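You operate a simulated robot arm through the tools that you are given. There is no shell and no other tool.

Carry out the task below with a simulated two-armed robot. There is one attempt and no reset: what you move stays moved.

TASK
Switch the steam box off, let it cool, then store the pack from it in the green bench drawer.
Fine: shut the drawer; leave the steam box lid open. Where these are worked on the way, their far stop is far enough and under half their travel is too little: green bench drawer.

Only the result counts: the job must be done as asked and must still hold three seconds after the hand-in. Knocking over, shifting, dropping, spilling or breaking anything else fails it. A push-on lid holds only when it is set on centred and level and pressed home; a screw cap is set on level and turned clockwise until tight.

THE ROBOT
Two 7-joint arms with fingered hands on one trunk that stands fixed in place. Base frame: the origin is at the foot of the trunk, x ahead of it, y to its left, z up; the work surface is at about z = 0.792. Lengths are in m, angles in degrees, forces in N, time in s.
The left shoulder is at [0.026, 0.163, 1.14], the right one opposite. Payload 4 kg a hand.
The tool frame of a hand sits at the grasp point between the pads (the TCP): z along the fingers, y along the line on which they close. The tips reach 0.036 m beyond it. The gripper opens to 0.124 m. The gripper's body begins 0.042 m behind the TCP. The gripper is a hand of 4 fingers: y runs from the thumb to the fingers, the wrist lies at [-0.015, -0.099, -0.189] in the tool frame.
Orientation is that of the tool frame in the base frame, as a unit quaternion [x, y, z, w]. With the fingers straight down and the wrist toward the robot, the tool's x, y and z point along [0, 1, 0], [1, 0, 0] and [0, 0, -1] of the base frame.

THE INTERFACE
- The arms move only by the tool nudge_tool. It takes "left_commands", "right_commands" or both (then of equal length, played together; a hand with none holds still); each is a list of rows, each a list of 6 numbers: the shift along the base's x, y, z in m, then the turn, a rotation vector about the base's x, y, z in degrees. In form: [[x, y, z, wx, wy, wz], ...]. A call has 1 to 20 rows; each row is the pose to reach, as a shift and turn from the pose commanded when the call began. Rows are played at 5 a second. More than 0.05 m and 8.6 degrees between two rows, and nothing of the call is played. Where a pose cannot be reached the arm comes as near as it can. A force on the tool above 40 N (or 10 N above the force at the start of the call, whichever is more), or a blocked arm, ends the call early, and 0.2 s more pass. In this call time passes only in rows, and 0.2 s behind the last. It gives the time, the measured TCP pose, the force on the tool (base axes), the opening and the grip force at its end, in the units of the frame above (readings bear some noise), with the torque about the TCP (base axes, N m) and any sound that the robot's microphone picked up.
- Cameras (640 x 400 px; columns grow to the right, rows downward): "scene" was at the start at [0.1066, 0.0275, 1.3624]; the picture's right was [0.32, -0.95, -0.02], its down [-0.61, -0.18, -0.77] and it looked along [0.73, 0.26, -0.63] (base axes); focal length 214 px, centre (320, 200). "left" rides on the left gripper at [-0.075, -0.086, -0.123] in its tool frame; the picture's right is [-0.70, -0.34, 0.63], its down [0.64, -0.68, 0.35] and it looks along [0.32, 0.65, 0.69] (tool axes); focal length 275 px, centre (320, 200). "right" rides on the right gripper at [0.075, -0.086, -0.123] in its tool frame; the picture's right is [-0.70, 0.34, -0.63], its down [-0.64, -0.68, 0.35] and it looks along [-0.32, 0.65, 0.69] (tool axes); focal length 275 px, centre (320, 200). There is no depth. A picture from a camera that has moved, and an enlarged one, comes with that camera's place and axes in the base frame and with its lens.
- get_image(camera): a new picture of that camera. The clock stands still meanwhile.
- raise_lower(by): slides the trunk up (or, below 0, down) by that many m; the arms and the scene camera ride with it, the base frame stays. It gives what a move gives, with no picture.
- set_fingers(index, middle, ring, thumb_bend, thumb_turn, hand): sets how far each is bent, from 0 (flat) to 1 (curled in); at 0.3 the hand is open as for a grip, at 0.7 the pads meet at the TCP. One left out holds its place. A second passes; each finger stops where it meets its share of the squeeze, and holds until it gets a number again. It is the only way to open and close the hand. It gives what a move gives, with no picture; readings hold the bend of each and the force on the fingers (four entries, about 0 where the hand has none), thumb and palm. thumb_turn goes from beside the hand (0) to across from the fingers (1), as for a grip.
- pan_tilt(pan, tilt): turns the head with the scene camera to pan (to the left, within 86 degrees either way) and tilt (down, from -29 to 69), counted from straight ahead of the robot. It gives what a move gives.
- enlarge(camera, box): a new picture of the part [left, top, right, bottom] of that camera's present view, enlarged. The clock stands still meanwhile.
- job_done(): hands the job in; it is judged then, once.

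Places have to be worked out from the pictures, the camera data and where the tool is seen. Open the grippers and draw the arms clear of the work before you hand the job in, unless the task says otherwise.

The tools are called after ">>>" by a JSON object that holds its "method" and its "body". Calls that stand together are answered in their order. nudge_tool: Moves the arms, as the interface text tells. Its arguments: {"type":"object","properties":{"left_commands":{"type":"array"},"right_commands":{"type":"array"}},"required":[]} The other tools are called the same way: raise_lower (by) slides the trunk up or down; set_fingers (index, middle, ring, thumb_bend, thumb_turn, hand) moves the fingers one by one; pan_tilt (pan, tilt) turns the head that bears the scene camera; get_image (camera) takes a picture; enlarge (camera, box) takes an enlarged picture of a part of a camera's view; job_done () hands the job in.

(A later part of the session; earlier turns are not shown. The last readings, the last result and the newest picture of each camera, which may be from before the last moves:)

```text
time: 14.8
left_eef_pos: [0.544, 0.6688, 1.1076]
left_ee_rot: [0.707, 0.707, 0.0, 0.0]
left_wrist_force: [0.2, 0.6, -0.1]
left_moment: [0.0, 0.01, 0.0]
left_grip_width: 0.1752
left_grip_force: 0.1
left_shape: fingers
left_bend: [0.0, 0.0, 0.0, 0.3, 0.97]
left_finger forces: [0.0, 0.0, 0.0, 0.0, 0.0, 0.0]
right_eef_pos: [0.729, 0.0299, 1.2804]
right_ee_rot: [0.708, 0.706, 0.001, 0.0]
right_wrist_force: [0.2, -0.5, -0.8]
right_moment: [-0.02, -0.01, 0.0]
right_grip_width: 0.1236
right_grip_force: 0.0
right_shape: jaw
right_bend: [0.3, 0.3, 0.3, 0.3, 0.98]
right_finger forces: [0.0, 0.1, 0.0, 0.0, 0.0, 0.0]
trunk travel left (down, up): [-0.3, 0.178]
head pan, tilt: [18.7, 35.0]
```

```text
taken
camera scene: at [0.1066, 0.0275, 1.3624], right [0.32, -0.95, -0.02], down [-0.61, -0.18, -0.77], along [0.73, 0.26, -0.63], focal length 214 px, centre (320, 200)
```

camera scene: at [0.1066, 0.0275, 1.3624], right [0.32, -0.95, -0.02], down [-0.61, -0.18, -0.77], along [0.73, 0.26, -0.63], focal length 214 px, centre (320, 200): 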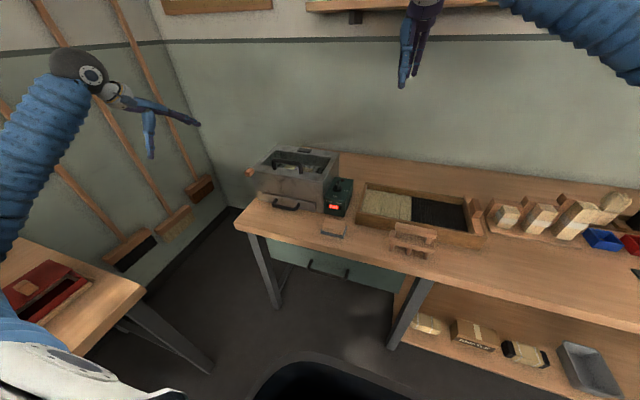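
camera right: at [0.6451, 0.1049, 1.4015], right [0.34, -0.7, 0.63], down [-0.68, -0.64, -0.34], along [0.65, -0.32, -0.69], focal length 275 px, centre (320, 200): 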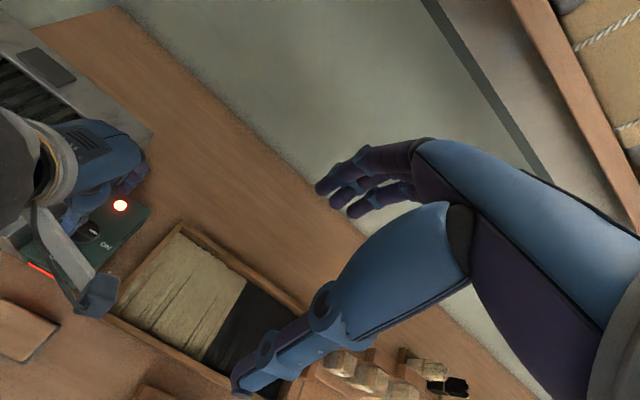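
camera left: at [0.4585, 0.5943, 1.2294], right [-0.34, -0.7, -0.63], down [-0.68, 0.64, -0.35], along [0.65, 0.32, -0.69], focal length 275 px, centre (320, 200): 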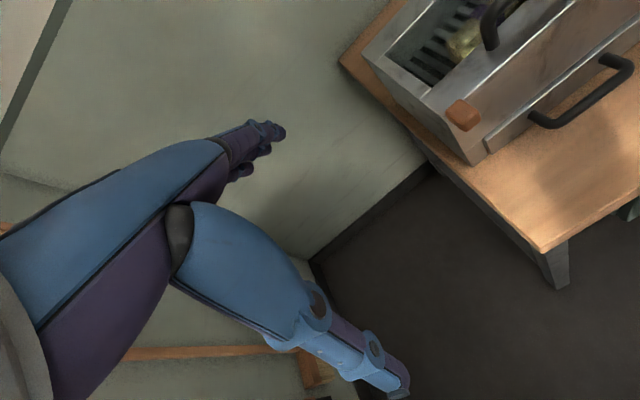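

At bend 0 the fingers lie flat, pointing ~50° outward from tool z; at 0.3 they point roughly straight along tool z. Drawer bar: axis ≈ x 0.514, z 0.677, y 0.09–0.225; drawer face ≈ x 0.548; bench edge x ≈ 0.543. I bring the right hand to just above and in front of it while the box cools.

>>> {"method": "nudge_tool", "body": {"right_commands": [[-0.033, 0.01, -0.033, 0, 0, 0], [-0.066, 0.02, -0.066, 0, 0, 0], [-0.098, 0.03, -0.099, 0, 0, 0], [-0.131, 0.041, -0.132, 0, 0, 0], [-0.164, 0.051, -0.165, 0, 0, 0], [-0.196, 0.061, -0.198, 0, 0, 0], [-0.229, 0.071, -0.231, 0, 0, 0], [-0.238, 0.081, -0.269, 0, 0, 0], [-0.247, 0.091, -0.307, 0, 0, 0], [-0.256, 0.101, -0.345, 0, 0, 0], [-0.265, 0.111, -0.383, 0, 0, 0], [-0.274, 0.125, -0.421, 0, 0, 0]]}}

>>> {"method": "get_image", "body": {"camera": "right"}}

>>> {"method": "get_image", "body": {"camera": "scene"}}

>>> {"method": "get_image", "body": {"camera": "left"}}

```text
time: 17.4
left_eef_pos: [0.5445, 0.6696, 1.1083]
left_ee_rot: [0.707, 0.707, 0.001, 0.0]
left_wrist_force: [0.3, -0.3, 0.7]
left_moment: [0.0, -0.01, -0.03]
left_grip_width: 0.175
left_grip_force: 0.1
left_shape: fingers
left_bend: [0.0, 0.0, 0.0, 0.3, 0.97]
left_finger forces: [0.0, 0.1, 0.0, 0.1, 0.0, 0.0]
right_eef_pos: [0.4549, 0.1568, 0.858]
right_ee_rot: [0.708, 0.706, 0.001, 0.0]
right_wrist_force: [-0.8, 0.4, 0.1]
right_moment: [-0.02, -0.01, 0.02]
right_grip_width: 0.1239
right_grip_force: 0.0
right_shape: jaw
right_bend: [0.3, 0.3, 0.3, 0.3, 0.98]
right_finger forces: [0.0, 0.0, 0.0, 0.0, 0.0, 0.1]
trunk travel left (down, up): [-0.3, 0.178]
head pan, tilt: [18.7, 35.0]
```

```text
taken
camera right: at [0.3691, 0.2315, 0.9809], right [0.34, -0.7, 0.63], down [-0.68, -0.64, -0.35], along [0.65, -0.32, -0.69], focal length 275 px, centre (320, 200)
```

right: 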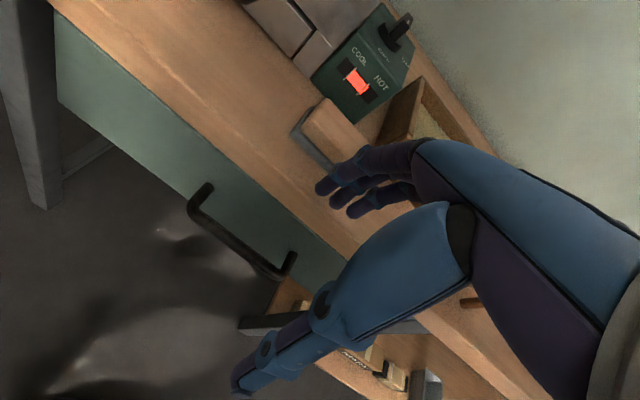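

```text
taken
camera scene: at [0.1068, 0.0279, 1.3623], right [0.32, -0.95, -0.02], down [-0.61, -0.18, -0.77], along [0.73, 0.26, -0.63], focal length 214 px, centre (320, 200)
```

scene: 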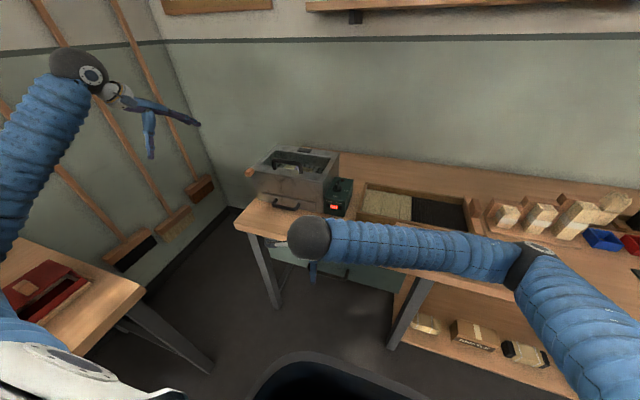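

```text
taken
camera left: at [0.4588, 0.5946, 1.229], right [-0.34, -0.7, -0.63], down [-0.68, 0.64, -0.35], along [0.65, 0.32, -0.69], focal length 275 px, centre (320, 200)
```

left: 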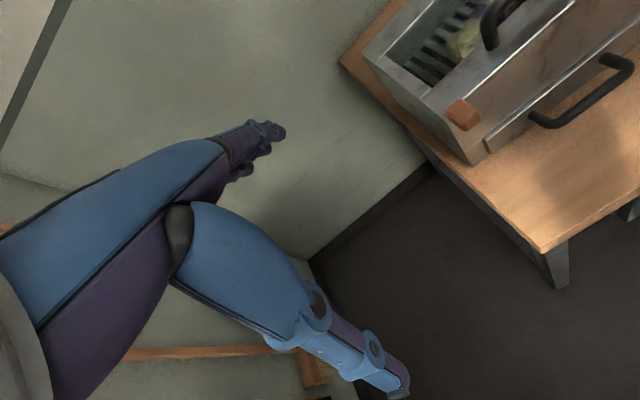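

The gauge is already between the marks. For the drawer I'll use a slanted hook: fingers at bend ~0.15 reach over the bar and down behind it. I set that shape and move the right hand down in front of the bench edge.

>>> {"method": "set_fingers", "body": {"hand": "right", "index": 0.15, "middle": 0.15, "ring": 0.15}}

>>> {"method": "nudge_tool", "body": {"right_commands": [[-0.025, 0, -0.03, 0, 0, 0], [-0.025, 0, -0.07, 0, 0, 0], [-0.025, 0, -0.11, 0, 0, 0]]}}

>>> {"method": "get_image", "body": {"camera": "right"}}

>>> {"method": "enlarge", "body": {"camera": "right", "box": [200, 120, 400, 280]}}

```text
time: 18.4
left_eef_pos: [0.5429, 0.6698, 1.1083]
left_ee_rot: [0.707, 0.707, 0.0, 0.0]
left_wrist_force: [-0.4, 0.8, 0.5]
left_moment: [0.01, 0.01, -0.03]
left_grip_width: 0.1748
left_grip_force: 0.0
left_shape: fingers
left_bend: [0.0, 0.0, 0.0, 0.3, 0.97]
left_finger forces: [0.1, 0.0, 0.0, 0.0, 0.1, 0.0]
right_eef_pos: [0.4539, 0.1545, 0.8603]
right_ee_rot: [0.707, 0.707, 0.0, 0.0]
right_wrist_force: [0.0, 0.8, -0.5]
right_moment: [-0.02, 0.0, -0.01]
right_grip_width: 0.1501
right_grip_force: 0.1
right_shape: fingers
right_bend: [0.15, 0.15, 0.15, 0.3, 0.98]
right_finger forces: [0.0, 0.0, 0.0, 0.0, 0.1, 0.0]
trunk travel left (down, up): [-0.3, 0.178]
head pan, tilt: [18.7, 35.0]
```

```text
time: 19.2
left_eef_pos: [0.5429, 0.6697, 1.1081]
left_ee_rot: [0.707, 0.708, -0.001, 0.0]
left_wrist_force: [-0.2, -0.2, 0.6]
left_moment: [0.03, 0.02, 0.0]
left_grip_width: 0.1753
left_grip_force: 0.1
left_shape: fingers
left_bend: [0.0, 0.0, 0.0, 0.3, 0.97]
left_finger forces: [0.0, 0.0, 0.1, 0.0, 0.0, 0.1]
right_eef_pos: [0.431, 0.1566, 0.7498]
right_ee_rot: [0.708, 0.706, 0.0, 0.0]
right_wrist_force: [-0.1, -0.2, -0.4]
right_moment: [-0.01, 0.03, -0.02]
right_grip_width: 0.1506
right_grip_force: 0.0
right_shape: fingers
right_bend: [0.15, 0.15, 0.15, 0.3, 0.98]
right_finger forces: [0.0, 0.0, 0.1, 0.0, 0.0, 0.0]
trunk travel left (down, up): [-0.3, 0.178]
head pan, tilt: [18.7, 35.0]
```

```text
taken
camera right: at [0.3444, 0.231, 0.8712], right [0.34, -0.7, 0.63], down [-0.68, -0.64, -0.35], along [0.65, -0.32, -0.69], focal length 275 px, centre (320, 200)
```

right: 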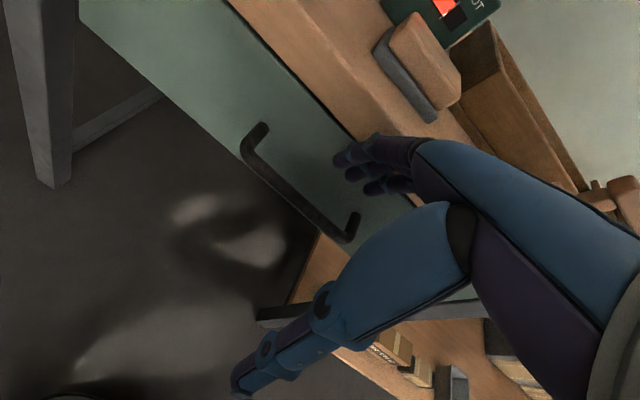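

```text
2.50 times, centred on (300, 200) of right
camera zoom: at [0.3444, 0.231, 0.8712], right [0.34, -0.7, 0.63], down [-0.68, -0.64, -0.35], along [0.65, -0.32, -0.69], focal length 688 px, centre (370, 200)
```

zoom: 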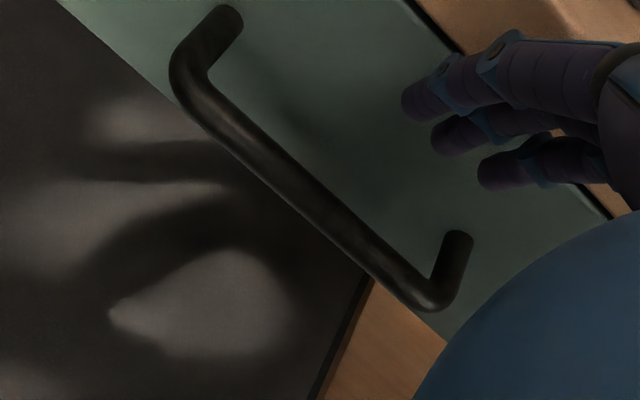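

The fingertips sit at about (x 0.528, z 0.728), above and behind the bar, below the bench edge. I move down and slightly forward so they go behind the bar.

>>> {"method": "nudge_tool", "body": {"right_commands": [[0.003, 0, -0.02, 0, 0, 0], [0.006, 0, -0.04, 0, 0, 0], [0.012, 0, -0.064, 0, 0, 0]]}}

>>> {"method": "enlarge", "body": {"camera": "right", "box": [220, 80, 420, 240]}}

```text
time: 20.0
left_eef_pos: [0.543, 0.6697, 1.1077]
left_ee_rot: [0.707, 0.707, 0.0, 0.001]
left_wrist_force: [0.1, -0.6, 0.1]
left_moment: [0.0, 0.02, 0.01]
left_grip_width: 0.1751
left_grip_force: 0.1
left_shape: fingers
left_bend: [0.0, 0.0, 0.0, 0.3, 0.97]
left_finger forces: [0.0, 0.0, 0.0, 0.0, 0.0, 0.0]
right_eef_pos: [0.4434, 0.1555, 0.687]
right_ee_rot: [0.708, 0.706, 0.0, 0.0]
right_wrist_force: [0.6, 0.4, -0.2]
right_moment: [0.0, -0.02, 0.0]
right_grip_width: 0.1503
right_grip_force: 0.0
right_shape: fingers
right_bend: [0.15, 0.15, 0.15, 0.3, 0.98]
right_finger forces: [0.1, 0.0, 0.0, 0.0, 0.0, 0.1]
trunk travel left (down, up): [-0.3, 0.178]
head pan, tilt: [18.7, 35.0]
```

```text
2.50 times, centred on (320, 160) of right
camera zoom: at [0.3562, 0.2306, 0.8084], right [0.34, -0.7, 0.63], down [-0.68, -0.64, -0.35], along [0.65, -0.32, -0.69], focal length 688 px, centre (320, 300)
```

zoom: 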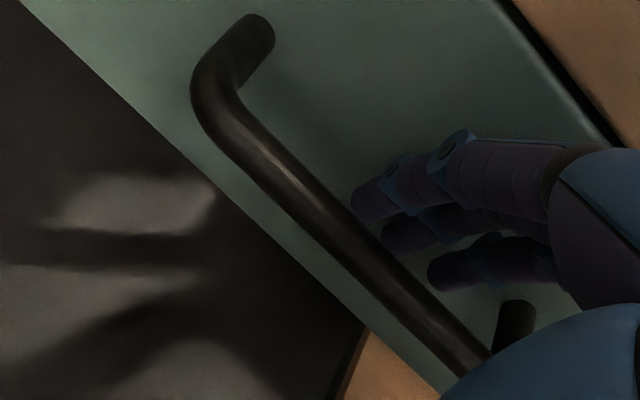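

The fingers are behind the bar with tips near its height. I go a little deeper, then curl slightly so they hook it.

>>> {"method": "nudge_tool", "body": {"right_commands": [[0.003, 0, -0.004, 0, 0, 0], [0.006, 0, -0.01, 0, 0, 0]]}}

>>> {"method": "set_fingers", "body": {"hand": "right", "index": 0.25, "middle": 0.25, "ring": 0.25}}

>>> {"method": "enlarge", "body": {"camera": "right", "box": [220, 80, 420, 240]}}

```text
time: 20.6
left_eef_pos: [0.544, 0.67, 1.1074]
left_ee_rot: [0.707, 0.707, 0.0, -0.001]
left_wrist_force: [-0.9, -0.2, 0.0]
left_moment: [0.01, 0.04, -0.02]
left_grip_width: 0.1748
left_grip_force: 0.1
left_shape: fingers
left_bend: [0.0, 0.0, 0.0, 0.3, 0.97]
left_finger forces: [0.1, 0.0, 0.0, 0.1, 0.1, 0.0]
right_eef_pos: [0.448, 0.1539, 0.676]
right_ee_rot: [0.708, 0.706, 0.0, 0.0]
right_wrist_force: [-4.6, 0.1, 1.6]
right_moment: [0.02, -0.02, -0.03]
right_grip_width: 0.1504
right_grip_force: 2.5
right_shape: fingers
right_bend: [0.15, 0.16, 0.15, 0.3, 0.98]
right_finger forces: [0.0, 4.5, 0.0, 0.0, 0.1, 0.0]
trunk travel left (down, up): [-0.3, 0.178]
head pan, tilt: [18.7, 35.0]
```

```text
time: 21.6
left_eef_pos: [0.5441, 0.6691, 1.1073]
left_ee_rot: [0.707, 0.707, 0.0, 0.0]
left_wrist_force: [0.4, 0.4, 0.2]
left_moment: [0.01, -0.02, -0.01]
left_grip_width: 0.1751
left_grip_force: 0.0
left_shape: fingers
left_bend: [0.0, 0.0, 0.0, 0.3, 0.97]
left_finger forces: [0.0, 0.0, 0.1, 0.0, 0.0, 0.1]
right_eef_pos: [0.449, 0.1549, 0.6757]
right_ee_rot: [0.708, 0.706, 0.0, 0.0]
right_wrist_force: [1.1, -0.7, 0.8]
right_moment: [0.01, -0.07, -0.01]
right_grip_width: 0.1341
right_grip_force: 0.4
right_shape: fingers
right_bend: [0.24, 0.25, 0.25, 0.3, 0.98]
right_finger forces: [1.6, 0.0, 0.1, 0.0, 0.0, 0.0]
trunk travel left (down, up): [-0.3, 0.178]
head pan, tilt: [18.7, 35.0]
```

```text
2.50 times, centred on (320, 160) of right
camera zoom: at [0.3626, 0.2293, 0.7977], right [0.34, -0.7, 0.63], down [-0.68, -0.64, -0.35], along [0.65, -0.32, -0.69], focal length 688 px, centre (320, 300)
```

zoom: 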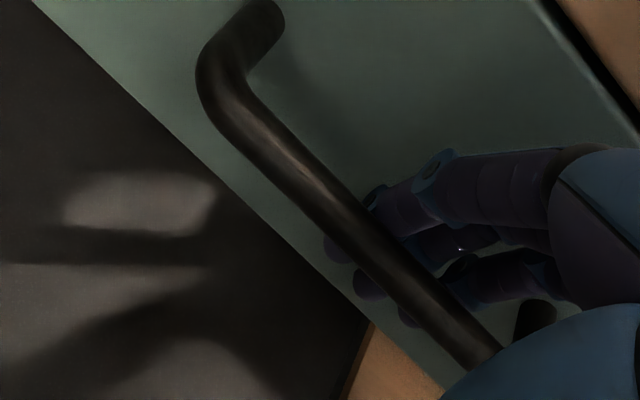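

The fingers are hooked behind the bar, tips emerging below it. I pull the drawer 0.1 m toward the robot.

>>> {"method": "nudge_tool", "body": {"right_commands": [[-0.015, 0, 0, 0, 0, 0], [-0.03, 0, 0, 0, 0, 0], [-0.045, 0, 0, 0, 0, 0], [-0.065, 0, 0, 0, 0, 0], [-0.085, 0, 0, 0, 0, 0], [-0.105, 0, 0, 0, 0, 0]]}}

>>> {"method": "get_image", "body": {"camera": "right"}}

>>> {"method": "get_image", "body": {"camera": "scene"}}

>>> {"method": "get_image", "body": {"camera": "left"}}

```text
time: 23.2
left_eef_pos: [0.5427, 0.6703, 1.1077]
left_ee_rot: [0.707, 0.707, 0.001, 0.0]
left_wrist_force: [-0.5, 0.2, 0.2]
left_moment: [0.03, -0.02, 0.01]
left_grip_width: 0.175
left_grip_force: 0.0
left_shape: fingers
left_bend: [0.0, 0.0, 0.0, 0.3, 0.97]
left_finger forces: [0.0, 0.0, 0.0, 0.0, 0.0, 0.1]
right_eef_pos: [0.3863, 0.1402, 0.6933]
right_ee_rot: [0.715, 0.698, 0.018, 0.031]
right_wrist_force: [-0.5, -1.0, 0.3]
right_moment: [0.02, -0.02, 0.01]
right_grip_width: 0.1325
right_grip_force: 0.1
right_shape: fingers
right_bend: [0.25, 0.25, 0.25, 0.3, 0.98]
right_finger forces: [0.0, 0.2, 0.0, 0.1, 0.0, 0.0]
trunk travel left (down, up): [-0.3, 0.178]
head pan, tilt: [18.7, 35.0]
stopped in row 6 (right hand): the arm was blocked; the commanded pose is now the measured one
```

```text
taken
camera right: at [0.2932, 0.219, 0.808], right [0.28, -0.69, 0.67], down [-0.67, -0.64, -0.38], along [0.69, -0.34, -0.64], focal length 275 px, centre (320, 200)
```

right: 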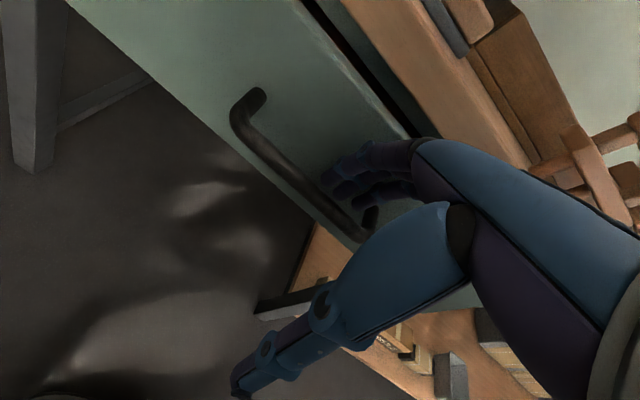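

```text
taken
camera scene: at [0.1064, 0.0276, 1.3622], right [0.32, -0.95, -0.02], down [-0.61, -0.18, -0.77], along [0.73, 0.26, -0.63], focal length 214 px, centre (320, 200)
```

scene: 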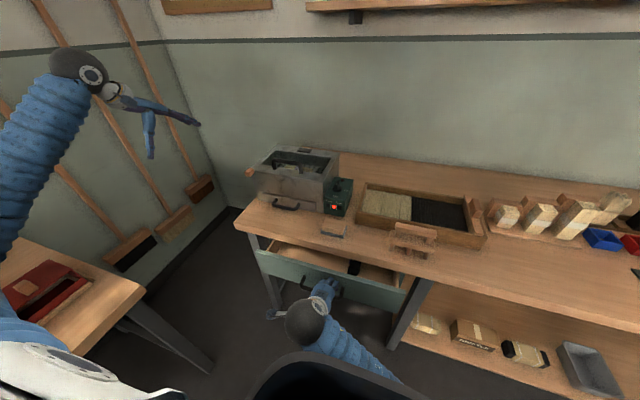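

```text
taken
camera left: at [0.4582, 0.5943, 1.2293], right [-0.34, -0.7, -0.63], down [-0.68, 0.64, -0.35], along [0.65, 0.32, -0.69], focal length 275 px, centre (320, 200)
```

left: 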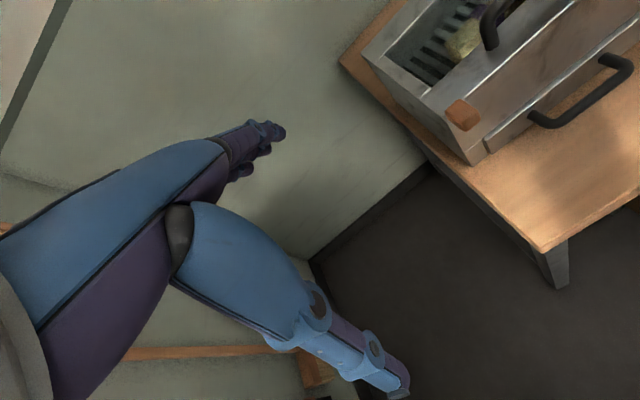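

The right arm was blocked (probably against the trunk), but the drawer is partly open. I check how far and what is inside.

>>> {"method": "enlarge", "body": {"camera": "scene", "box": [240, 220, 440, 345]}}

>>> {"method": "enlarge", "body": {"camera": "scene", "box": [320, 165, 360, 225]}}

```text
3.20 times, centred on (340, 282) of scene
camera zoom: at [0.1064, 0.0276, 1.3622], right [0.32, -0.95, -0.02], down [-0.61, -0.18, -0.77], along [0.73, 0.26, -0.63], focal length 686 px, centre (256, -64)
```

zoom: 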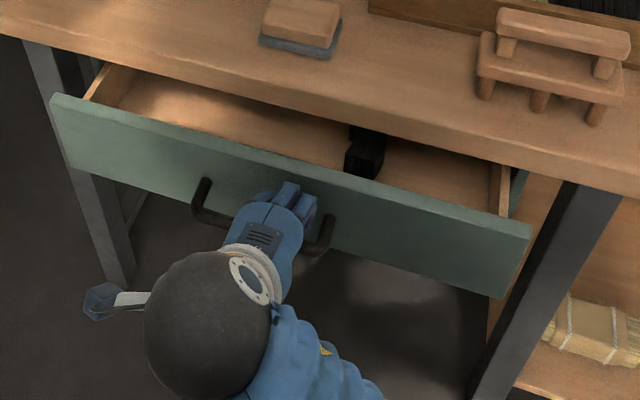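

```text
6.67 times, centred on (340, 195) of scene
camera zoom: at [0.1064, 0.0276, 1.3622], right [0.32, -0.95, -0.02], down [-0.61, -0.18, -0.77], along [0.73, 0.26, -0.63], focal length 1430 px, centre (187, 233)
```

zoom: 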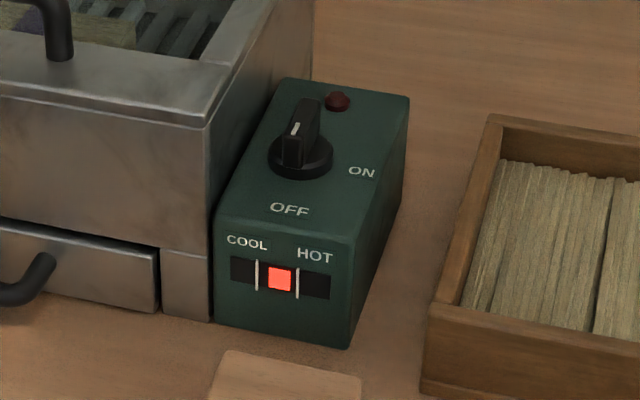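

The drawer is open about 0.067 m (panel front now x ≈ 0.483, bar ≈ 0.447); a black item lies inside around y 0.07. The near reach limits the arm, so I lift the fingers off the bar, then raise the trunk for better near reach.

>>> {"method": "nudge_tool", "body": {"right_commands": [[0, 0, 0.02, 0.2, 0.8, 0.3], [0, 0, 0.05, 0.5, 2, 0.7], [0, 0, 0.08, 0.8, 3, 1.1], [0, 0, 0.11, 1.05, 3.97, 1.38]]}}

>>> {"method": "raise_lower", "body": {"by": 0.17}}

>>> {"method": "get_image", "body": {"camera": "scene"}}

>>> {"method": "get_image", "body": {"camera": "right"}}

```text
time: 24.1
left_eef_pos: [0.5427, 0.6691, 1.1119]
left_ee_rot: [0.707, 0.707, 0.001, 0.0]
left_wrist_force: [0.0, 0.0, -0.6]
left_moment: [0.02, -0.05, -0.02]
left_grip_width: 0.1752
left_grip_force: 0.0
left_shape: fingers
left_bend: [0.0, 0.0, 0.0, 0.3, 0.97]
left_finger forces: [0.0, 0.1, 0.1, 0.0, 0.1, 0.1]
right_eef_pos: [0.4263, 0.0573, 0.7448]
right_ee_rot: [0.721, 0.686, -0.042, 0.09]
right_wrist_force: [0.0, -0.3, 0.2]
right_moment: [0.03, -0.01, -0.03]
right_grip_width: 0.1325
right_grip_force: 0.1
right_shape: fingers
right_bend: [0.25, 0.25, 0.25, 0.3, 0.98]
right_finger forces: [0.0, 0.0, 0.0, 0.0, 0.1, 0.0]
trunk travel left (down, up): [-0.3, 0.178]
head pan, tilt: [18.7, 35.0]
stopped in row 4 (right hand): the arm was blocked; the commanded pose is now the measured one
```

```text
time: 25.4
left_eef_pos: [0.541, 0.6691, 1.2413]
left_ee_rot: [0.707, 0.708, 0.002, 0.002]
left_wrist_force: [-0.3, -0.3, 0.1]
left_moment: [0.02, -0.02, -0.01]
left_grip_width: 0.175
left_grip_force: 0.0
left_shape: fingers
left_bend: [0.0, 0.0, 0.0, 0.3, 0.97]
left_finger forces: [0.0, 0.0, 0.0, 0.0, 0.1, 0.0]
right_eef_pos: [0.4897, -0.0177, 0.8881]
right_ee_rot: [0.726, 0.66, -0.051, 0.186]
right_wrist_force: [-0.7, -0.3, -0.4]
right_moment: [0.01, -0.02, 0.02]
right_grip_width: 0.1325
right_grip_force: 0.0
right_shape: fingers
right_bend: [0.25, 0.25, 0.25, 0.3, 0.98]
right_finger forces: [0.0, 0.0, 0.0, 0.1, 0.0, 0.1]
trunk travel left (down, up): [-0.426, 0.052]
head pan, tilt: [18.7, 35.0]
stopped: the arm was blocked; the commanded pose is now the measured one
```

```text
taken
camera scene: at [0.0749, 0.0266, 1.5026], right [0.32, -0.95, 0.0], down [-0.55, -0.18, -0.82], along [0.77, 0.26, -0.58], focal length 214 px, centre (320, 200)
```

scene: 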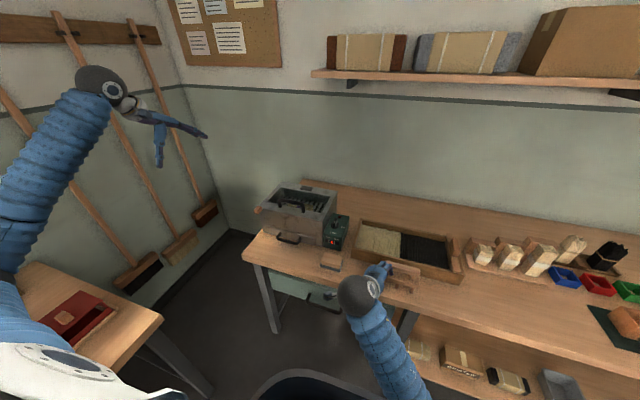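

```text
taken
camera right: at [0.393, 0.0995, 0.9595], right [0.13, -0.46, 0.88], down [-0.69, -0.68, -0.25], along [0.71, -0.57, -0.41], focal length 275 px, centre (320, 200)
```

right: 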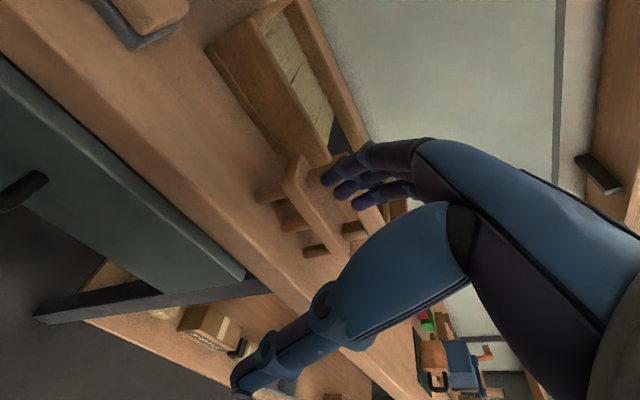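

The right arm was blocked again and drifted to [0.49, −0.02, 0.89]; the trunk rose 0.126 m. I look closely at where the hand is relative to the wooden stand and what state the drawer is in.

>>> {"method": "enlarge", "body": {"camera": "scene", "box": [240, 230, 440, 355]}}

>>> {"method": "enlarge", "body": {"camera": "scene", "box": [340, 240, 430, 310]}}

>>> {"method": "pan_tilt", "body": {"pan": 0, "tilt": 60}}

>>> {"method": "get_image", "body": {"camera": "scene"}}

```text
3.20 times, centred on (340, 292) of scene
camera zoom: at [0.0749, 0.0266, 1.5026], right [0.32, -0.95, 0.0], down [-0.55, -0.18, -0.82], along [0.77, 0.26, -0.58], focal length 686 px, centre (256, -96)
```

zoom: 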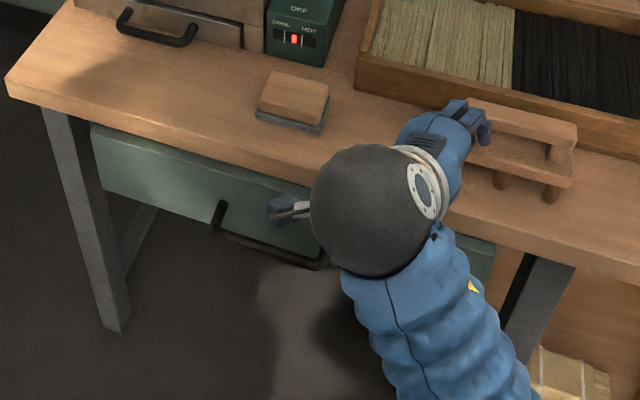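

```text
5.71 times, centred on (385, 275) of scene
camera zoom: at [0.0749, 0.0266, 1.5026], right [0.32, -0.95, 0.0], down [-0.55, -0.18, -0.82], along [0.77, 0.26, -0.58], focal length 1226 px, centre (-51, -229)
```

zoom: 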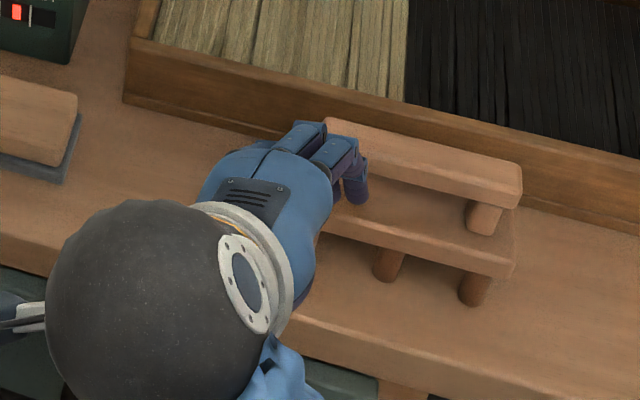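

```text
time: 26.3
left_eef_pos: [0.5432, 0.6696, 1.2356]
left_ee_rot: [0.707, 0.707, 0.0, 0.001]
left_wrist_force: [0.4, -0.5, -0.1]
left_moment: [-0.03, -0.02, 0.03]
left_grip_width: 0.175
left_grip_force: 0.0
left_shape: fingers
left_bend: [0.0, 0.0, 0.0, 0.3, 0.97]
left_finger forces: [0.0, 0.0, 0.1, 0.1, 0.0, 0.0]
right_eef_pos: [0.4912, -0.0162, 0.8846]
right_ee_rot: [0.726, 0.661, -0.051, 0.186]
right_wrist_force: [0.2, 0.2, 0.4]
right_moment: [-0.03, 0.0, -0.02]
right_grip_width: 0.1324
right_grip_force: 0.0
right_shape: fingers
right_bend: [0.25, 0.25, 0.25, 0.3, 0.98]
right_finger forces: [0.0, 0.0, 0.0, 0.1, 0.0, 0.0]
trunk travel left (down, up): [-0.426, 0.052]
head pan, tilt: [0.0, 60.0]
```

```text
taken
camera scene: at [0.0592, -0.0008, 1.4639], right [0.0, -1.0, 0.0], down [-0.87, 0.0, -0.49], along [0.49, 0.0, -0.87], focal length 214 px, centre (320, 200)
```

scene: 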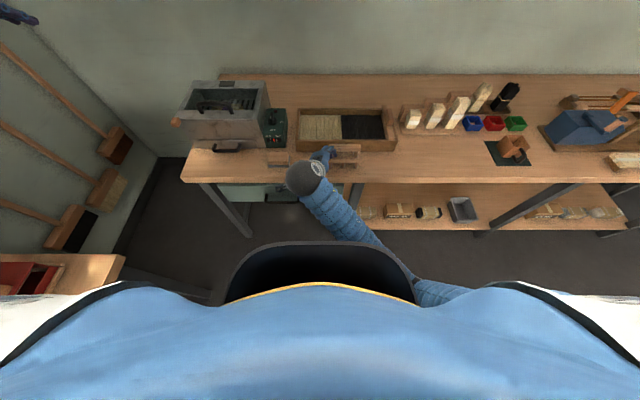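

The drawer seems to have slid shut again as the arm drifted. Before moving on I look down at the robot's own front and the right arm to understand what blocks it.

>>> {"method": "enlarge", "body": {"camera": "scene", "box": [200, 150, 460, 320]}}

>>> {"method": "enlarge", "body": {"camera": "scene", "box": [260, 130, 380, 205]}}

```text
2.35 times, centred on (330, 235) of scene
camera zoom: at [0.0592, -0.0008, 1.4639], right [0.0, -1.0, 0.0], down [-0.87, 0.0, -0.49], along [0.49, 0.0, -0.87], focal length 505 px, centre (296, 118)
```

zoom: 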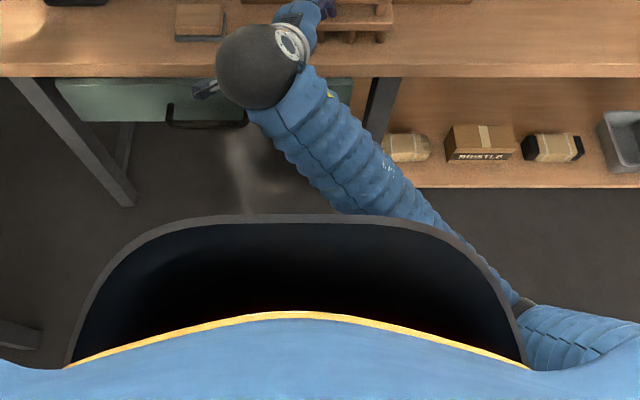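

```text
5.33 times, centred on (320, 168) of scene
camera zoom: at [0.0592, -0.0008, 1.4639], right [0.0, -1.0, 0.0], down [-0.87, 0.0, -0.49], along [0.49, 0.0, -0.87], focal length 1144 px, centre (320, 373)
```

zoom: 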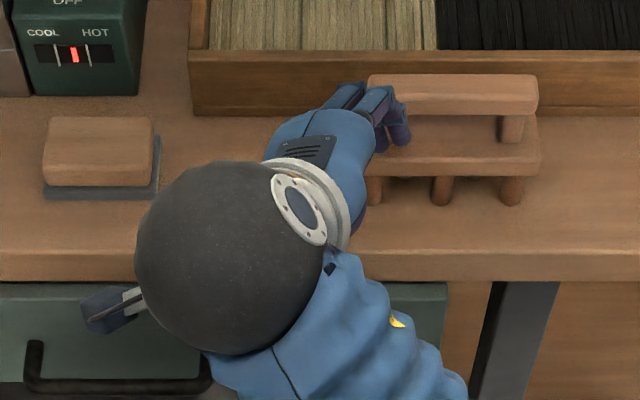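

The forearm lies against the robot's own belly housing, so the right arm can't pull near the body in that pose. The left arm with its wrist out to the left suits this drawer better. I park the right arm up and to the right first.

>>> {"method": "nudge_tool", "body": {"right_commands": [[-0.01, -0.01, 0.045, 0, 0, 0], [-0.01, -0.02, 0.09, 0, 0, 0], [-0.01, -0.04, 0.13, 2, 1, 0.5], [0, -0.075, 0.16, 4.5, 2.5, 1.2], [0.01, -0.11, 0.19, 7, 4, 2], [0.02, -0.15, 0.215, 9.5, 5.4, 2.6], [0.03, -0.19, 0.24, 12, 6.8, 3.3], [0.04, -0.23, 0.26, 14.5, 8.2, 4], [0.05, -0.275, 0.28, 17, 9.6, 4.6], [0.06, -0.32, 0.295, 19.4, 11, 5.3]]}}

>>> {"method": "get_image", "body": {"camera": "scene"}}

>>> {"method": "enlarge", "body": {"camera": "scene", "box": [170, 70, 390, 220]}}

```text
refused: row 9 steps farther than a row can; nothing moved
```

```text
taken
camera scene: at [0.0592, -0.0008, 1.4639], right [0.0, -1.0, 0.0], down [-0.87, 0.0, -0.49], along [0.49, 0.0, -0.87], focal length 214 px, centre (320, 200)
```

scene: 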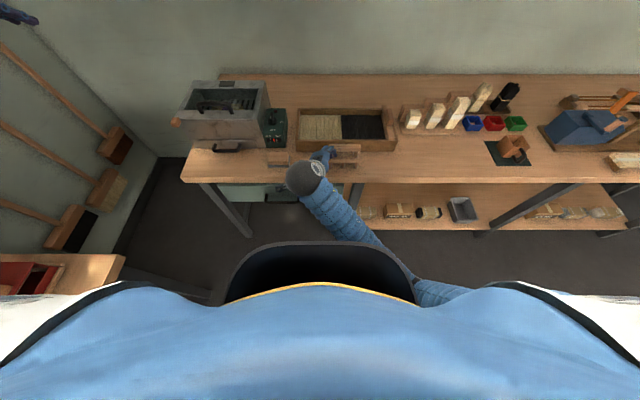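

```text
2.67 times, centred on (280, 145) of scene
camera zoom: at [0.0592, -0.0008, 1.4639], right [0.0, -1.0, 0.0], down [-0.87, 0.0, -0.49], along [0.49, 0.0, -0.87], focal length 572 px, centre (427, 347)
```

zoom: 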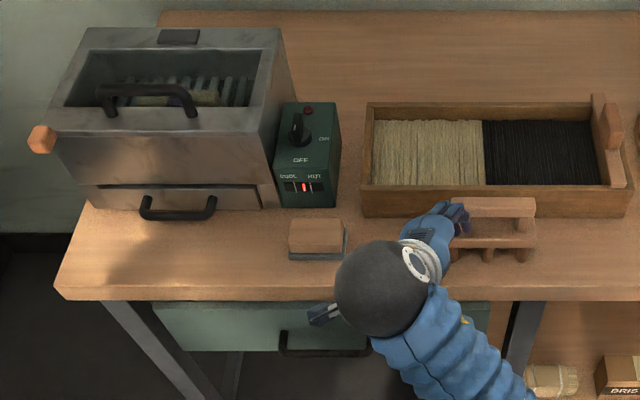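

One row was slightly too long; I repeat with smaller steps.

>>> {"method": "nudge_tool", "body": {"right_commands": [[-0.01, -0.005, 0.04, 0, 0, 0], [-0.01, -0.015, 0.08, 0, 0, 0], [-0.01, -0.035, 0.12, 2, 1, 0.5], [0, -0.065, 0.15, 4.5, 2.5, 1.2], [0.01, -0.1, 0.18, 7, 4, 2], [0.02, -0.135, 0.205, 9.5, 5.4, 2.6], [0.03, -0.17, 0.23, 12, 6.8, 3.3], [0.04, -0.205, 0.25, 14.5, 8.2, 4], [0.05, -0.24, 0.265, 17, 9.6, 4.6], [0.06, -0.275, 0.28, 19.4, 11, 5.3], [0.06, -0.32, 0.29, 19.4, 11, 5.3]]}}

>>> {"method": "get_image", "body": {"camera": "scene"}}

>>> {"method": "enlarge", "body": {"camera": "scene", "box": [170, 100, 390, 250]}}

```text
time: 27.1
left_eef_pos: [0.5432, 0.6713, 1.2385]
left_ee_rot: [0.707, 0.707, 0.001, 0.001]
left_wrist_force: [1.0, 0.3, 0.0]
left_moment: [-0.01, -0.01, 0.0]
left_grip_width: 0.1752
left_grip_force: 0.1
left_shape: fingers
left_bend: [0.0, 0.0, 0.0, 0.3, 0.97]
left_finger forces: [0.0, 0.0, 0.0, 0.0, 0.0, 0.0]
right_eef_pos: [0.4824, -0.1087, 0.9663]
right_ee_rot: [0.719, 0.647, -0.105, 0.231]
right_wrist_force: [-0.1, 0.6, 0.2]
right_moment: [0.02, 0.02, -0.02]
right_grip_width: 0.1326
right_grip_force: 0.0
right_shape: fingers
right_bend: [0.25, 0.25, 0.25, 0.3, 0.98]
right_finger forces: [0.0, 0.1, 0.0, 0.0, 0.0, 0.0]
trunk travel left (down, up): [-0.426, 0.052]
head pan, tilt: [0.0, 60.0]
stopped in row 3 (right hand): the arm was blocked; the commanded pose is now the measured one
```

```text
taken
camera scene: at [0.0588, -0.0008, 1.4656], right [0.0, -1.0, 0.0], down [-0.87, 0.0, -0.49], along [0.49, 0.0, -0.87], focal length 214 px, centre (320, 200)
```

scene: 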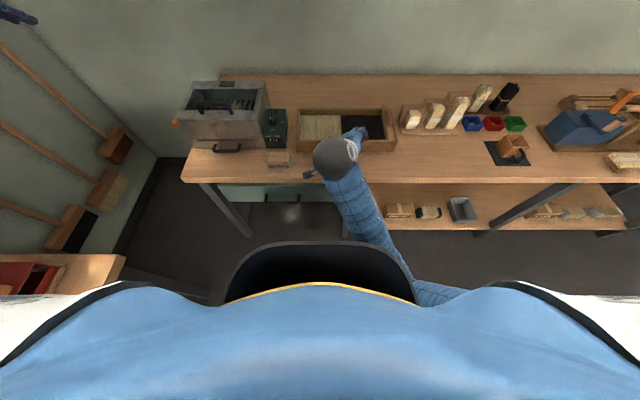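

```text
2.67 times, centred on (280, 175) of scene
camera zoom: at [0.0588, -0.0008, 1.4656], right [0.0, -1.0, 0.0], down [-0.87, 0.0, -0.49], along [0.49, 0.0, -0.87], focal length 572 px, centre (427, 267)
```

zoom: 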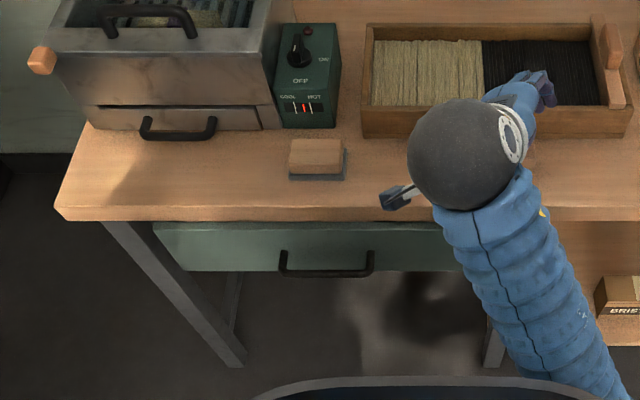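

The hand slides but the elbow is still caught against the housing. I move outward to the right and forward, with little lift, to free it.

>>> {"method": "nudge_tool", "body": {"right_commands": [[0.015, -0.03, 0.005, 0, 0, 0], [0.03, -0.06, 0.01, 0, 0, 0], [0.045, -0.09, 0.015, 0, 0, 0], [0.06, -0.12, 0.02, 0, 0, 0], [0.075, -0.15, 0.03, 0, 0, 0]]}}

>>> {"method": "get_image", "body": {"camera": "scene"}}

```text
time: 28.3
left_eef_pos: [0.5432, 0.6696, 1.2367]
left_ee_rot: [0.707, 0.707, 0.001, 0.0]
left_wrist_force: [-0.3, 0.2, -0.6]
left_moment: [-0.01, 0.02, -0.05]
left_grip_width: 0.1751
left_grip_force: 0.1
left_shape: fingers
left_bend: [0.0, 0.0, 0.0, 0.3, 0.97]
left_finger forces: [0.0, 0.0, 0.0, 0.1, 0.0, 0.0]
right_eef_pos: [0.5599, -0.2569, 0.9962]
right_ee_rot: [0.719, 0.647, -0.103, 0.23]
right_wrist_force: [0.4, -0.5, 0.0]
right_moment: [0.02, 0.0, -0.02]
right_grip_width: 0.1326
right_grip_force: 0.0
right_shape: fingers
right_bend: [0.25, 0.25, 0.25, 0.3, 0.98]
right_finger forces: [0.0, 0.0, 0.0, 0.0, 0.0, 0.0]
trunk travel left (down, up): [-0.426, 0.052]
head pan, tilt: [0.0, 60.0]
```

```text
taken
camera scene: at [0.0598, -0.0009, 1.4638], right [0.0, -1.0, 0.0], down [-0.87, 0.0, -0.49], along [0.49, 0.0, -0.87], focal length 214 px, centre (320, 200)
```

scene: 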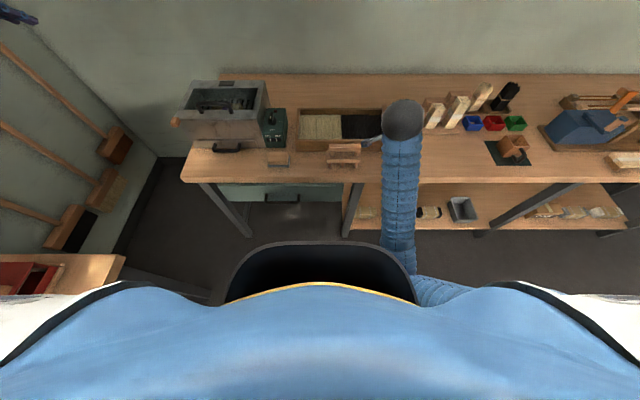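

Freed. I raise the right hand to a parking place on the right and straighten it.

>>> {"method": "nudge_tool", "body": {"right_commands": [[0, -0.015, 0.035, 4.5, 1.7, 1], [0, -0.03, 0.07, 9.1, 3.5, 2], [0, -0.045, 0.105, 13.6, 5.2, 3], [0, -0.06, 0.14, 18.2, 6.9, 3.9], [0, -0.075, 0.17, 22.7, 8.7, 4.9], [0, -0.09, 0.2, 27.3, 10.4, 5.9]]}}

>>> {"method": "enlarge", "body": {"camera": "scene", "box": [170, 70, 430, 250]}}

>>> {"method": "enlarge", "body": {"camera": "scene", "box": [260, 100, 310, 150]}}

```text
time: 29.7
left_eef_pos: [0.5448, 0.6694, 1.2357]
left_ee_rot: [0.706, 0.708, 0.0, -0.001]
left_wrist_force: [1.0, -1.8, -0.7]
left_moment: [0.13, 0.08, -0.01]
left_grip_width: 0.175
left_grip_force: 0.1
left_shape: fingers
left_bend: [0.0, 0.0, 0.0, 0.3, 0.97]
left_finger forces: [0.0, 0.0, 0.1, 0.0, 0.1, 0.0]
right_eef_pos: [0.6236, -0.4267, 1.1274]
right_ee_rot: [0.707, 0.708, -0.012, -0.005]
right_wrist_force: [2.2, 3.5, 1.5]
right_moment: [-0.15, 0.19, 0.06]
right_grip_width: 0.132
right_grip_force: 0.0
right_shape: fingers
right_bend: [0.25, 0.25, 0.25, 0.3, 0.98]
right_finger forces: [0.1, 0.1, 0.0, 0.0, 0.1, 0.1]
right hand out of reach, approached as far as the arm can: row 4, 5, 6
trunk travel left (down, up): [-0.426, 0.052]
head pan, tilt: [0.0, 60.0]
```

```text
2.22 times, centred on (300, 160) of scene
camera zoom: at [0.0622, -0.0024, 1.4634], right [0.0, -1.0, 0.0], down [-0.87, 0.0, -0.49], along [0.49, 0.0, -0.87], focal length 477 px, centre (364, 289)
```

zoom: 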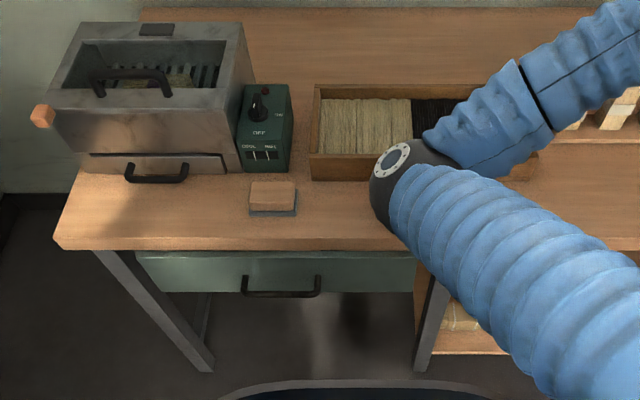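

```text
8.00 times, centred on (285, 125) of scene
camera zoom: at [0.0622, -0.0024, 1.4634], right [0.0, -1.0, 0.0], down [-0.87, 0.0, -0.49], along [0.49, 0.0, -0.87], focal length 1716 px, centre (600, 800)
```

zoom: 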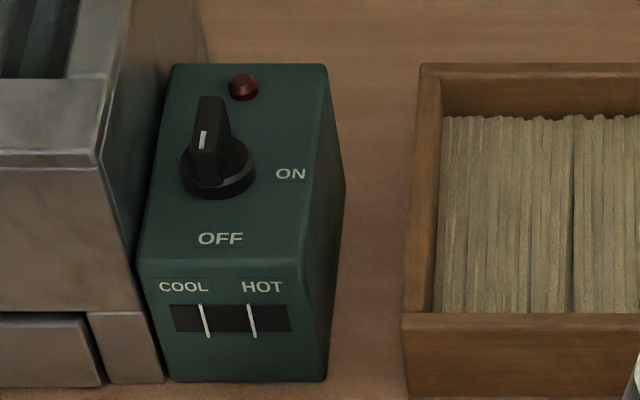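

The gauge is now dark – the box has cooled. But the right arm's elbow has swung inward; I look at the whole scene to sort out its posture.

>>> {"method": "pan_tilt", "body": {"pan": 0, "tilt": 35}}

>>> {"method": "get_image", "body": {"camera": "scene"}}

>>> {"method": "get_image", "body": {"camera": "right"}}

>>> {"method": "get_image", "body": {"camera": "left"}}

```text
time: 30.6
left_eef_pos: [0.5441, 0.6705, 1.2362]
left_ee_rot: [0.707, 0.707, 0.0, 0.001]
left_wrist_force: [-0.3, 0.2, 0.4]
left_moment: [0.0, 0.01, -0.01]
left_grip_width: 0.1754
left_grip_force: 0.1
left_shape: fingers
left_bend: [0.0, 0.0, 0.0, 0.3, 0.97]
left_finger forces: [0.0, 0.1, 0.1, 0.0, 0.0, 0.1]
right_eef_pos: [0.6202, -0.4283, 1.1249]
right_ee_rot: [0.709, 0.705, -0.015, -0.004]
right_wrist_force: [0.6, 0.5, 0.3]
right_moment: [0.03, 0.02, 0.0]
right_grip_width: 0.1324
right_grip_force: 0.0
right_shape: fingers
right_bend: [0.25, 0.25, 0.25, 0.3, 0.98]
right_finger forces: [0.0, 0.1, 0.0, 0.0, 0.1, 0.1]
trunk travel left (down, up): [-0.426, 0.052]
head pan, tilt: [0.0, 35.0]
```

```text
taken
camera scene: at [0.0812, -0.001, 1.4978], right [0.0, -1.0, 0.0], down [-0.58, 0.0, -0.81], along [0.81, 0.0, -0.58], focal length 214 px, centre (320, 200)
```

scene: 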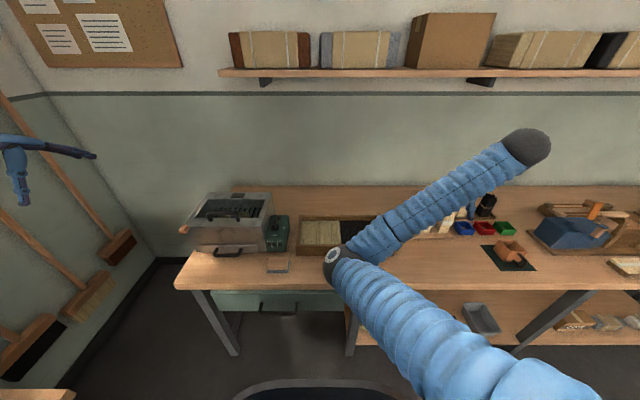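

```text
taken
camera right: at [0.5367, -0.3506, 1.2483], right [0.35, -0.69, 0.64], down [-0.7, -0.64, -0.32], along [0.63, -0.33, -0.7], focal length 275 px, centre (320, 200)
```

right: 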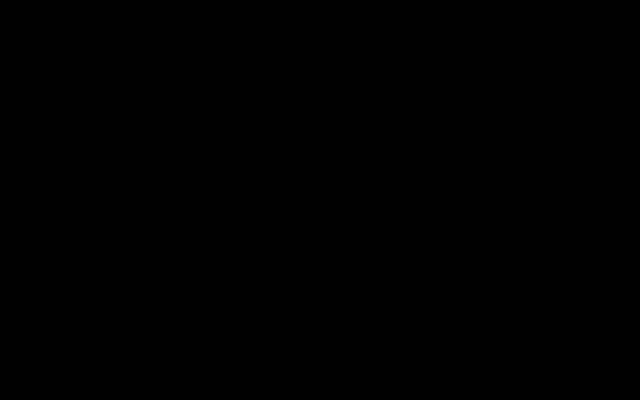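

```text
taken
camera left: at [0.458, 0.5942, 1.357], right [-0.34, -0.7, -0.63], down [-0.68, 0.64, -0.35], along [0.65, 0.32, -0.69], focal length 275 px, centre (320, 200)
```

left: 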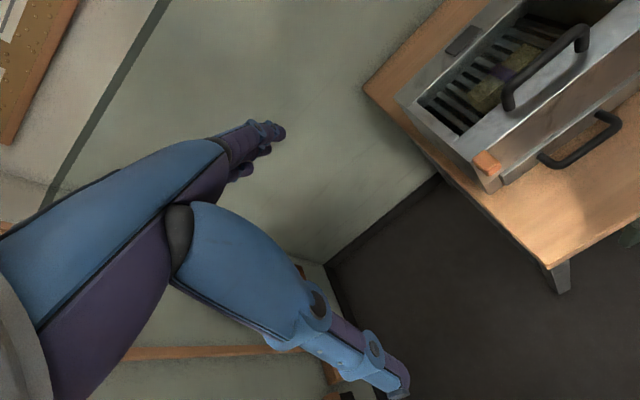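

The right arm is clear of the objects; I leave it parked. Now the left hand goes to the drawer: wrist-forward pitch of +20°, fingers nearly straight, to hook the bar from above. First I move it in front of the bench, high up, and point the head there.

>>> {"method": "set_fingers", "body": {"hand": "left", "index": 0.1, "middle": 0.1, "ring": 0.1, "thumb_bend": 0.3}}

>>> {"method": "nudge_tool", "body": {"left_commands": [[-0.018, -0.039, -0.019, 0, 1.5, 0], [-0.036, -0.077, -0.039, 0, 3, 0], [-0.053, -0.116, -0.058, 0, 4.5, 0], [-0.071, -0.154, -0.078, 0, 6, 0], [-0.089, -0.193, -0.097, 0, 7.5, 0], [-0.106, -0.231, -0.117, 0, 9, 0], [-0.124, -0.27, -0.136, 0, 10.5, 0], [-0.124, -0.304, -0.167, 0, 12, 0], [-0.124, -0.339, -0.199, 0, 13.5, 0], [-0.124, -0.373, -0.23, 0, 15, 0], [-0.124, -0.407, -0.262, 0, 16.5, 0], [-0.124, -0.441, -0.293, 0, 18, 0], [-0.124, -0.476, -0.325, 0, 19, 0], [-0.124, -0.51, -0.356, 0, 20, 0]]}}

>>> {"method": "pan_tilt", "body": {"pan": 18, "tilt": 50}}

>>> {"method": "get_image", "body": {"camera": "scene"}}

>>> {"method": "get_image", "body": {"camera": "left"}}

```text
time: 31.6
left_eef_pos: [0.5435, 0.6706, 1.2358]
left_ee_rot: [0.707, 0.707, 0.001, 0.001]
left_wrist_force: [0.0, -0.4, 0.0]
left_moment: [0.0, 0.0, 0.02]
left_grip_width: 0.1594
left_grip_force: 0.1
left_shape: fingers
left_bend: [0.1, 0.1, 0.1, 0.3, 0.97]
left_finger forces: [0.0, 0.1, 0.0, 0.0, 0.0, 0.0]
right_eef_pos: [0.6235, -0.4301, 1.144]
right_ee_rot: [0.71, 0.704, -0.003, 0.006]
right_wrist_force: [-0.5, 0.1, -0.4]
right_moment: [0.03, 0.0, 0.0]
right_grip_width: 0.1326
right_grip_force: 0.0
right_shape: fingers
right_bend: [0.25, 0.25, 0.25, 0.3, 0.98]
right_finger forces: [0.1, 0.0, 0.0, 0.0, 0.0, 0.0]
trunk travel left (down, up): [-0.426, 0.052]
head pan, tilt: [0.0, 35.0]
```

```text
time: 34.6
left_eef_pos: [0.42, 0.1601, 0.8781]
left_ee_rot: [0.696, 0.697, -0.121, -0.123]
left_wrist_force: [0.0, -0.1, 0.3]
left_moment: [-0.01, 0.02, 0.02]
left_grip_width: 0.1594
left_grip_force: 0.1
left_shape: fingers
left_bend: [0.1, 0.1, 0.1, 0.3, 0.97]
left_finger forces: [0.0, 0.0, 0.0, 0.0, 0.0, 0.0]
left hand out of reach, approached as far as the arm can: row 8, 9, 10
right_eef_pos: [0.6232, -0.4297, 1.1446]
right_ee_rot: [0.71, 0.705, -0.002, 0.006]
right_wrist_force: [0.4, 0.0, -0.2]
right_moment: [-0.01, 0.02, 0.02]
right_grip_width: 0.1323
right_grip_force: 0.0
right_shape: fingers
right_bend: [0.25, 0.25, 0.25, 0.3, 0.98]
right_finger forces: [0.0, 0.0, 0.0, 0.0, 0.0, 0.0]
trunk travel left (down, up): [-0.426, 0.052]
head pan, tilt: [0.0, 35.0]
```

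```text
time: 35.4
left_eef_pos: [0.4198, 0.1601, 0.8781]
left_ee_rot: [0.696, 0.697, -0.123, -0.122]
left_wrist_force: [1.0, -0.3, 0.0]
left_moment: [-0.04, -0.02, 0.02]
left_grip_width: 0.1595
left_grip_force: 0.1
left_shape: fingers
left_bend: [0.1, 0.1, 0.1, 0.3, 0.97]
left_finger forces: [0.0, 0.1, 0.0, 0.0, 0.0, 0.0]
right_eef_pos: [0.6226, -0.4294, 1.1452]
right_ee_rot: [0.71, 0.704, -0.002, 0.006]
right_wrist_force: [0.1, -0.3, 0.1]
right_moment: [0.01, -0.01, 0.04]
right_grip_width: 0.1324
right_grip_force: 0.0
right_shape: fingers
right_bend: [0.25, 0.25, 0.25, 0.3, 0.98]
right_finger forces: [0.0, 0.0, 0.0, 0.1, 0.1, 0.1]
trunk travel left (down, up): [-0.426, 0.052]
head pan, tilt: [18.0, 50.0]
```

```text
taken
camera scene: at [0.0662, 0.0227, 1.4763], right [0.31, -0.95, 0.0], down [-0.73, -0.24, -0.64], along [0.61, 0.2, -0.77], focal length 214 px, centre (320, 200)
```

scene: 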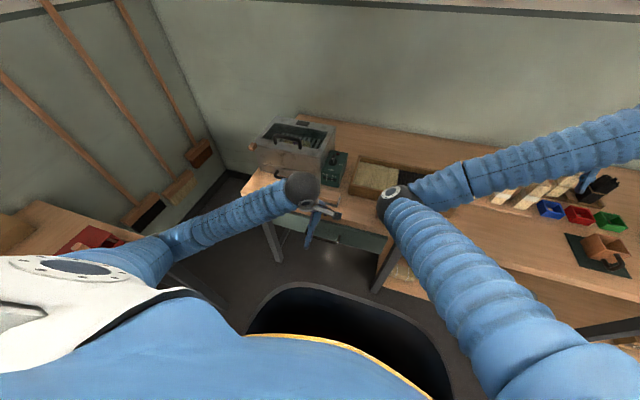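

```text
taken
camera left: at [0.3824, 0.0845, 1.0217], right [-0.53, -0.7, -0.48], down [-0.76, 0.64, -0.09], along [0.38, 0.32, -0.87], focal length 275 px, centre (320, 200)
```

left: 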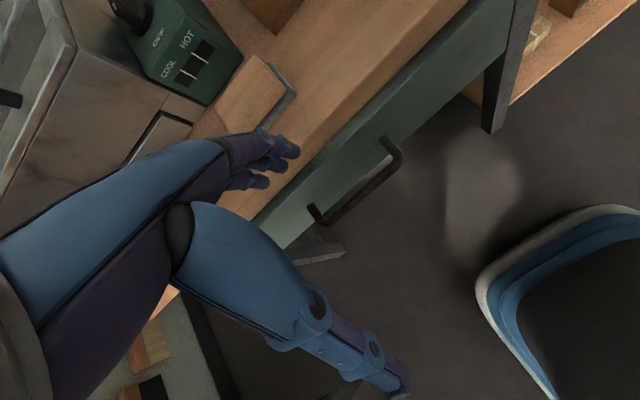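

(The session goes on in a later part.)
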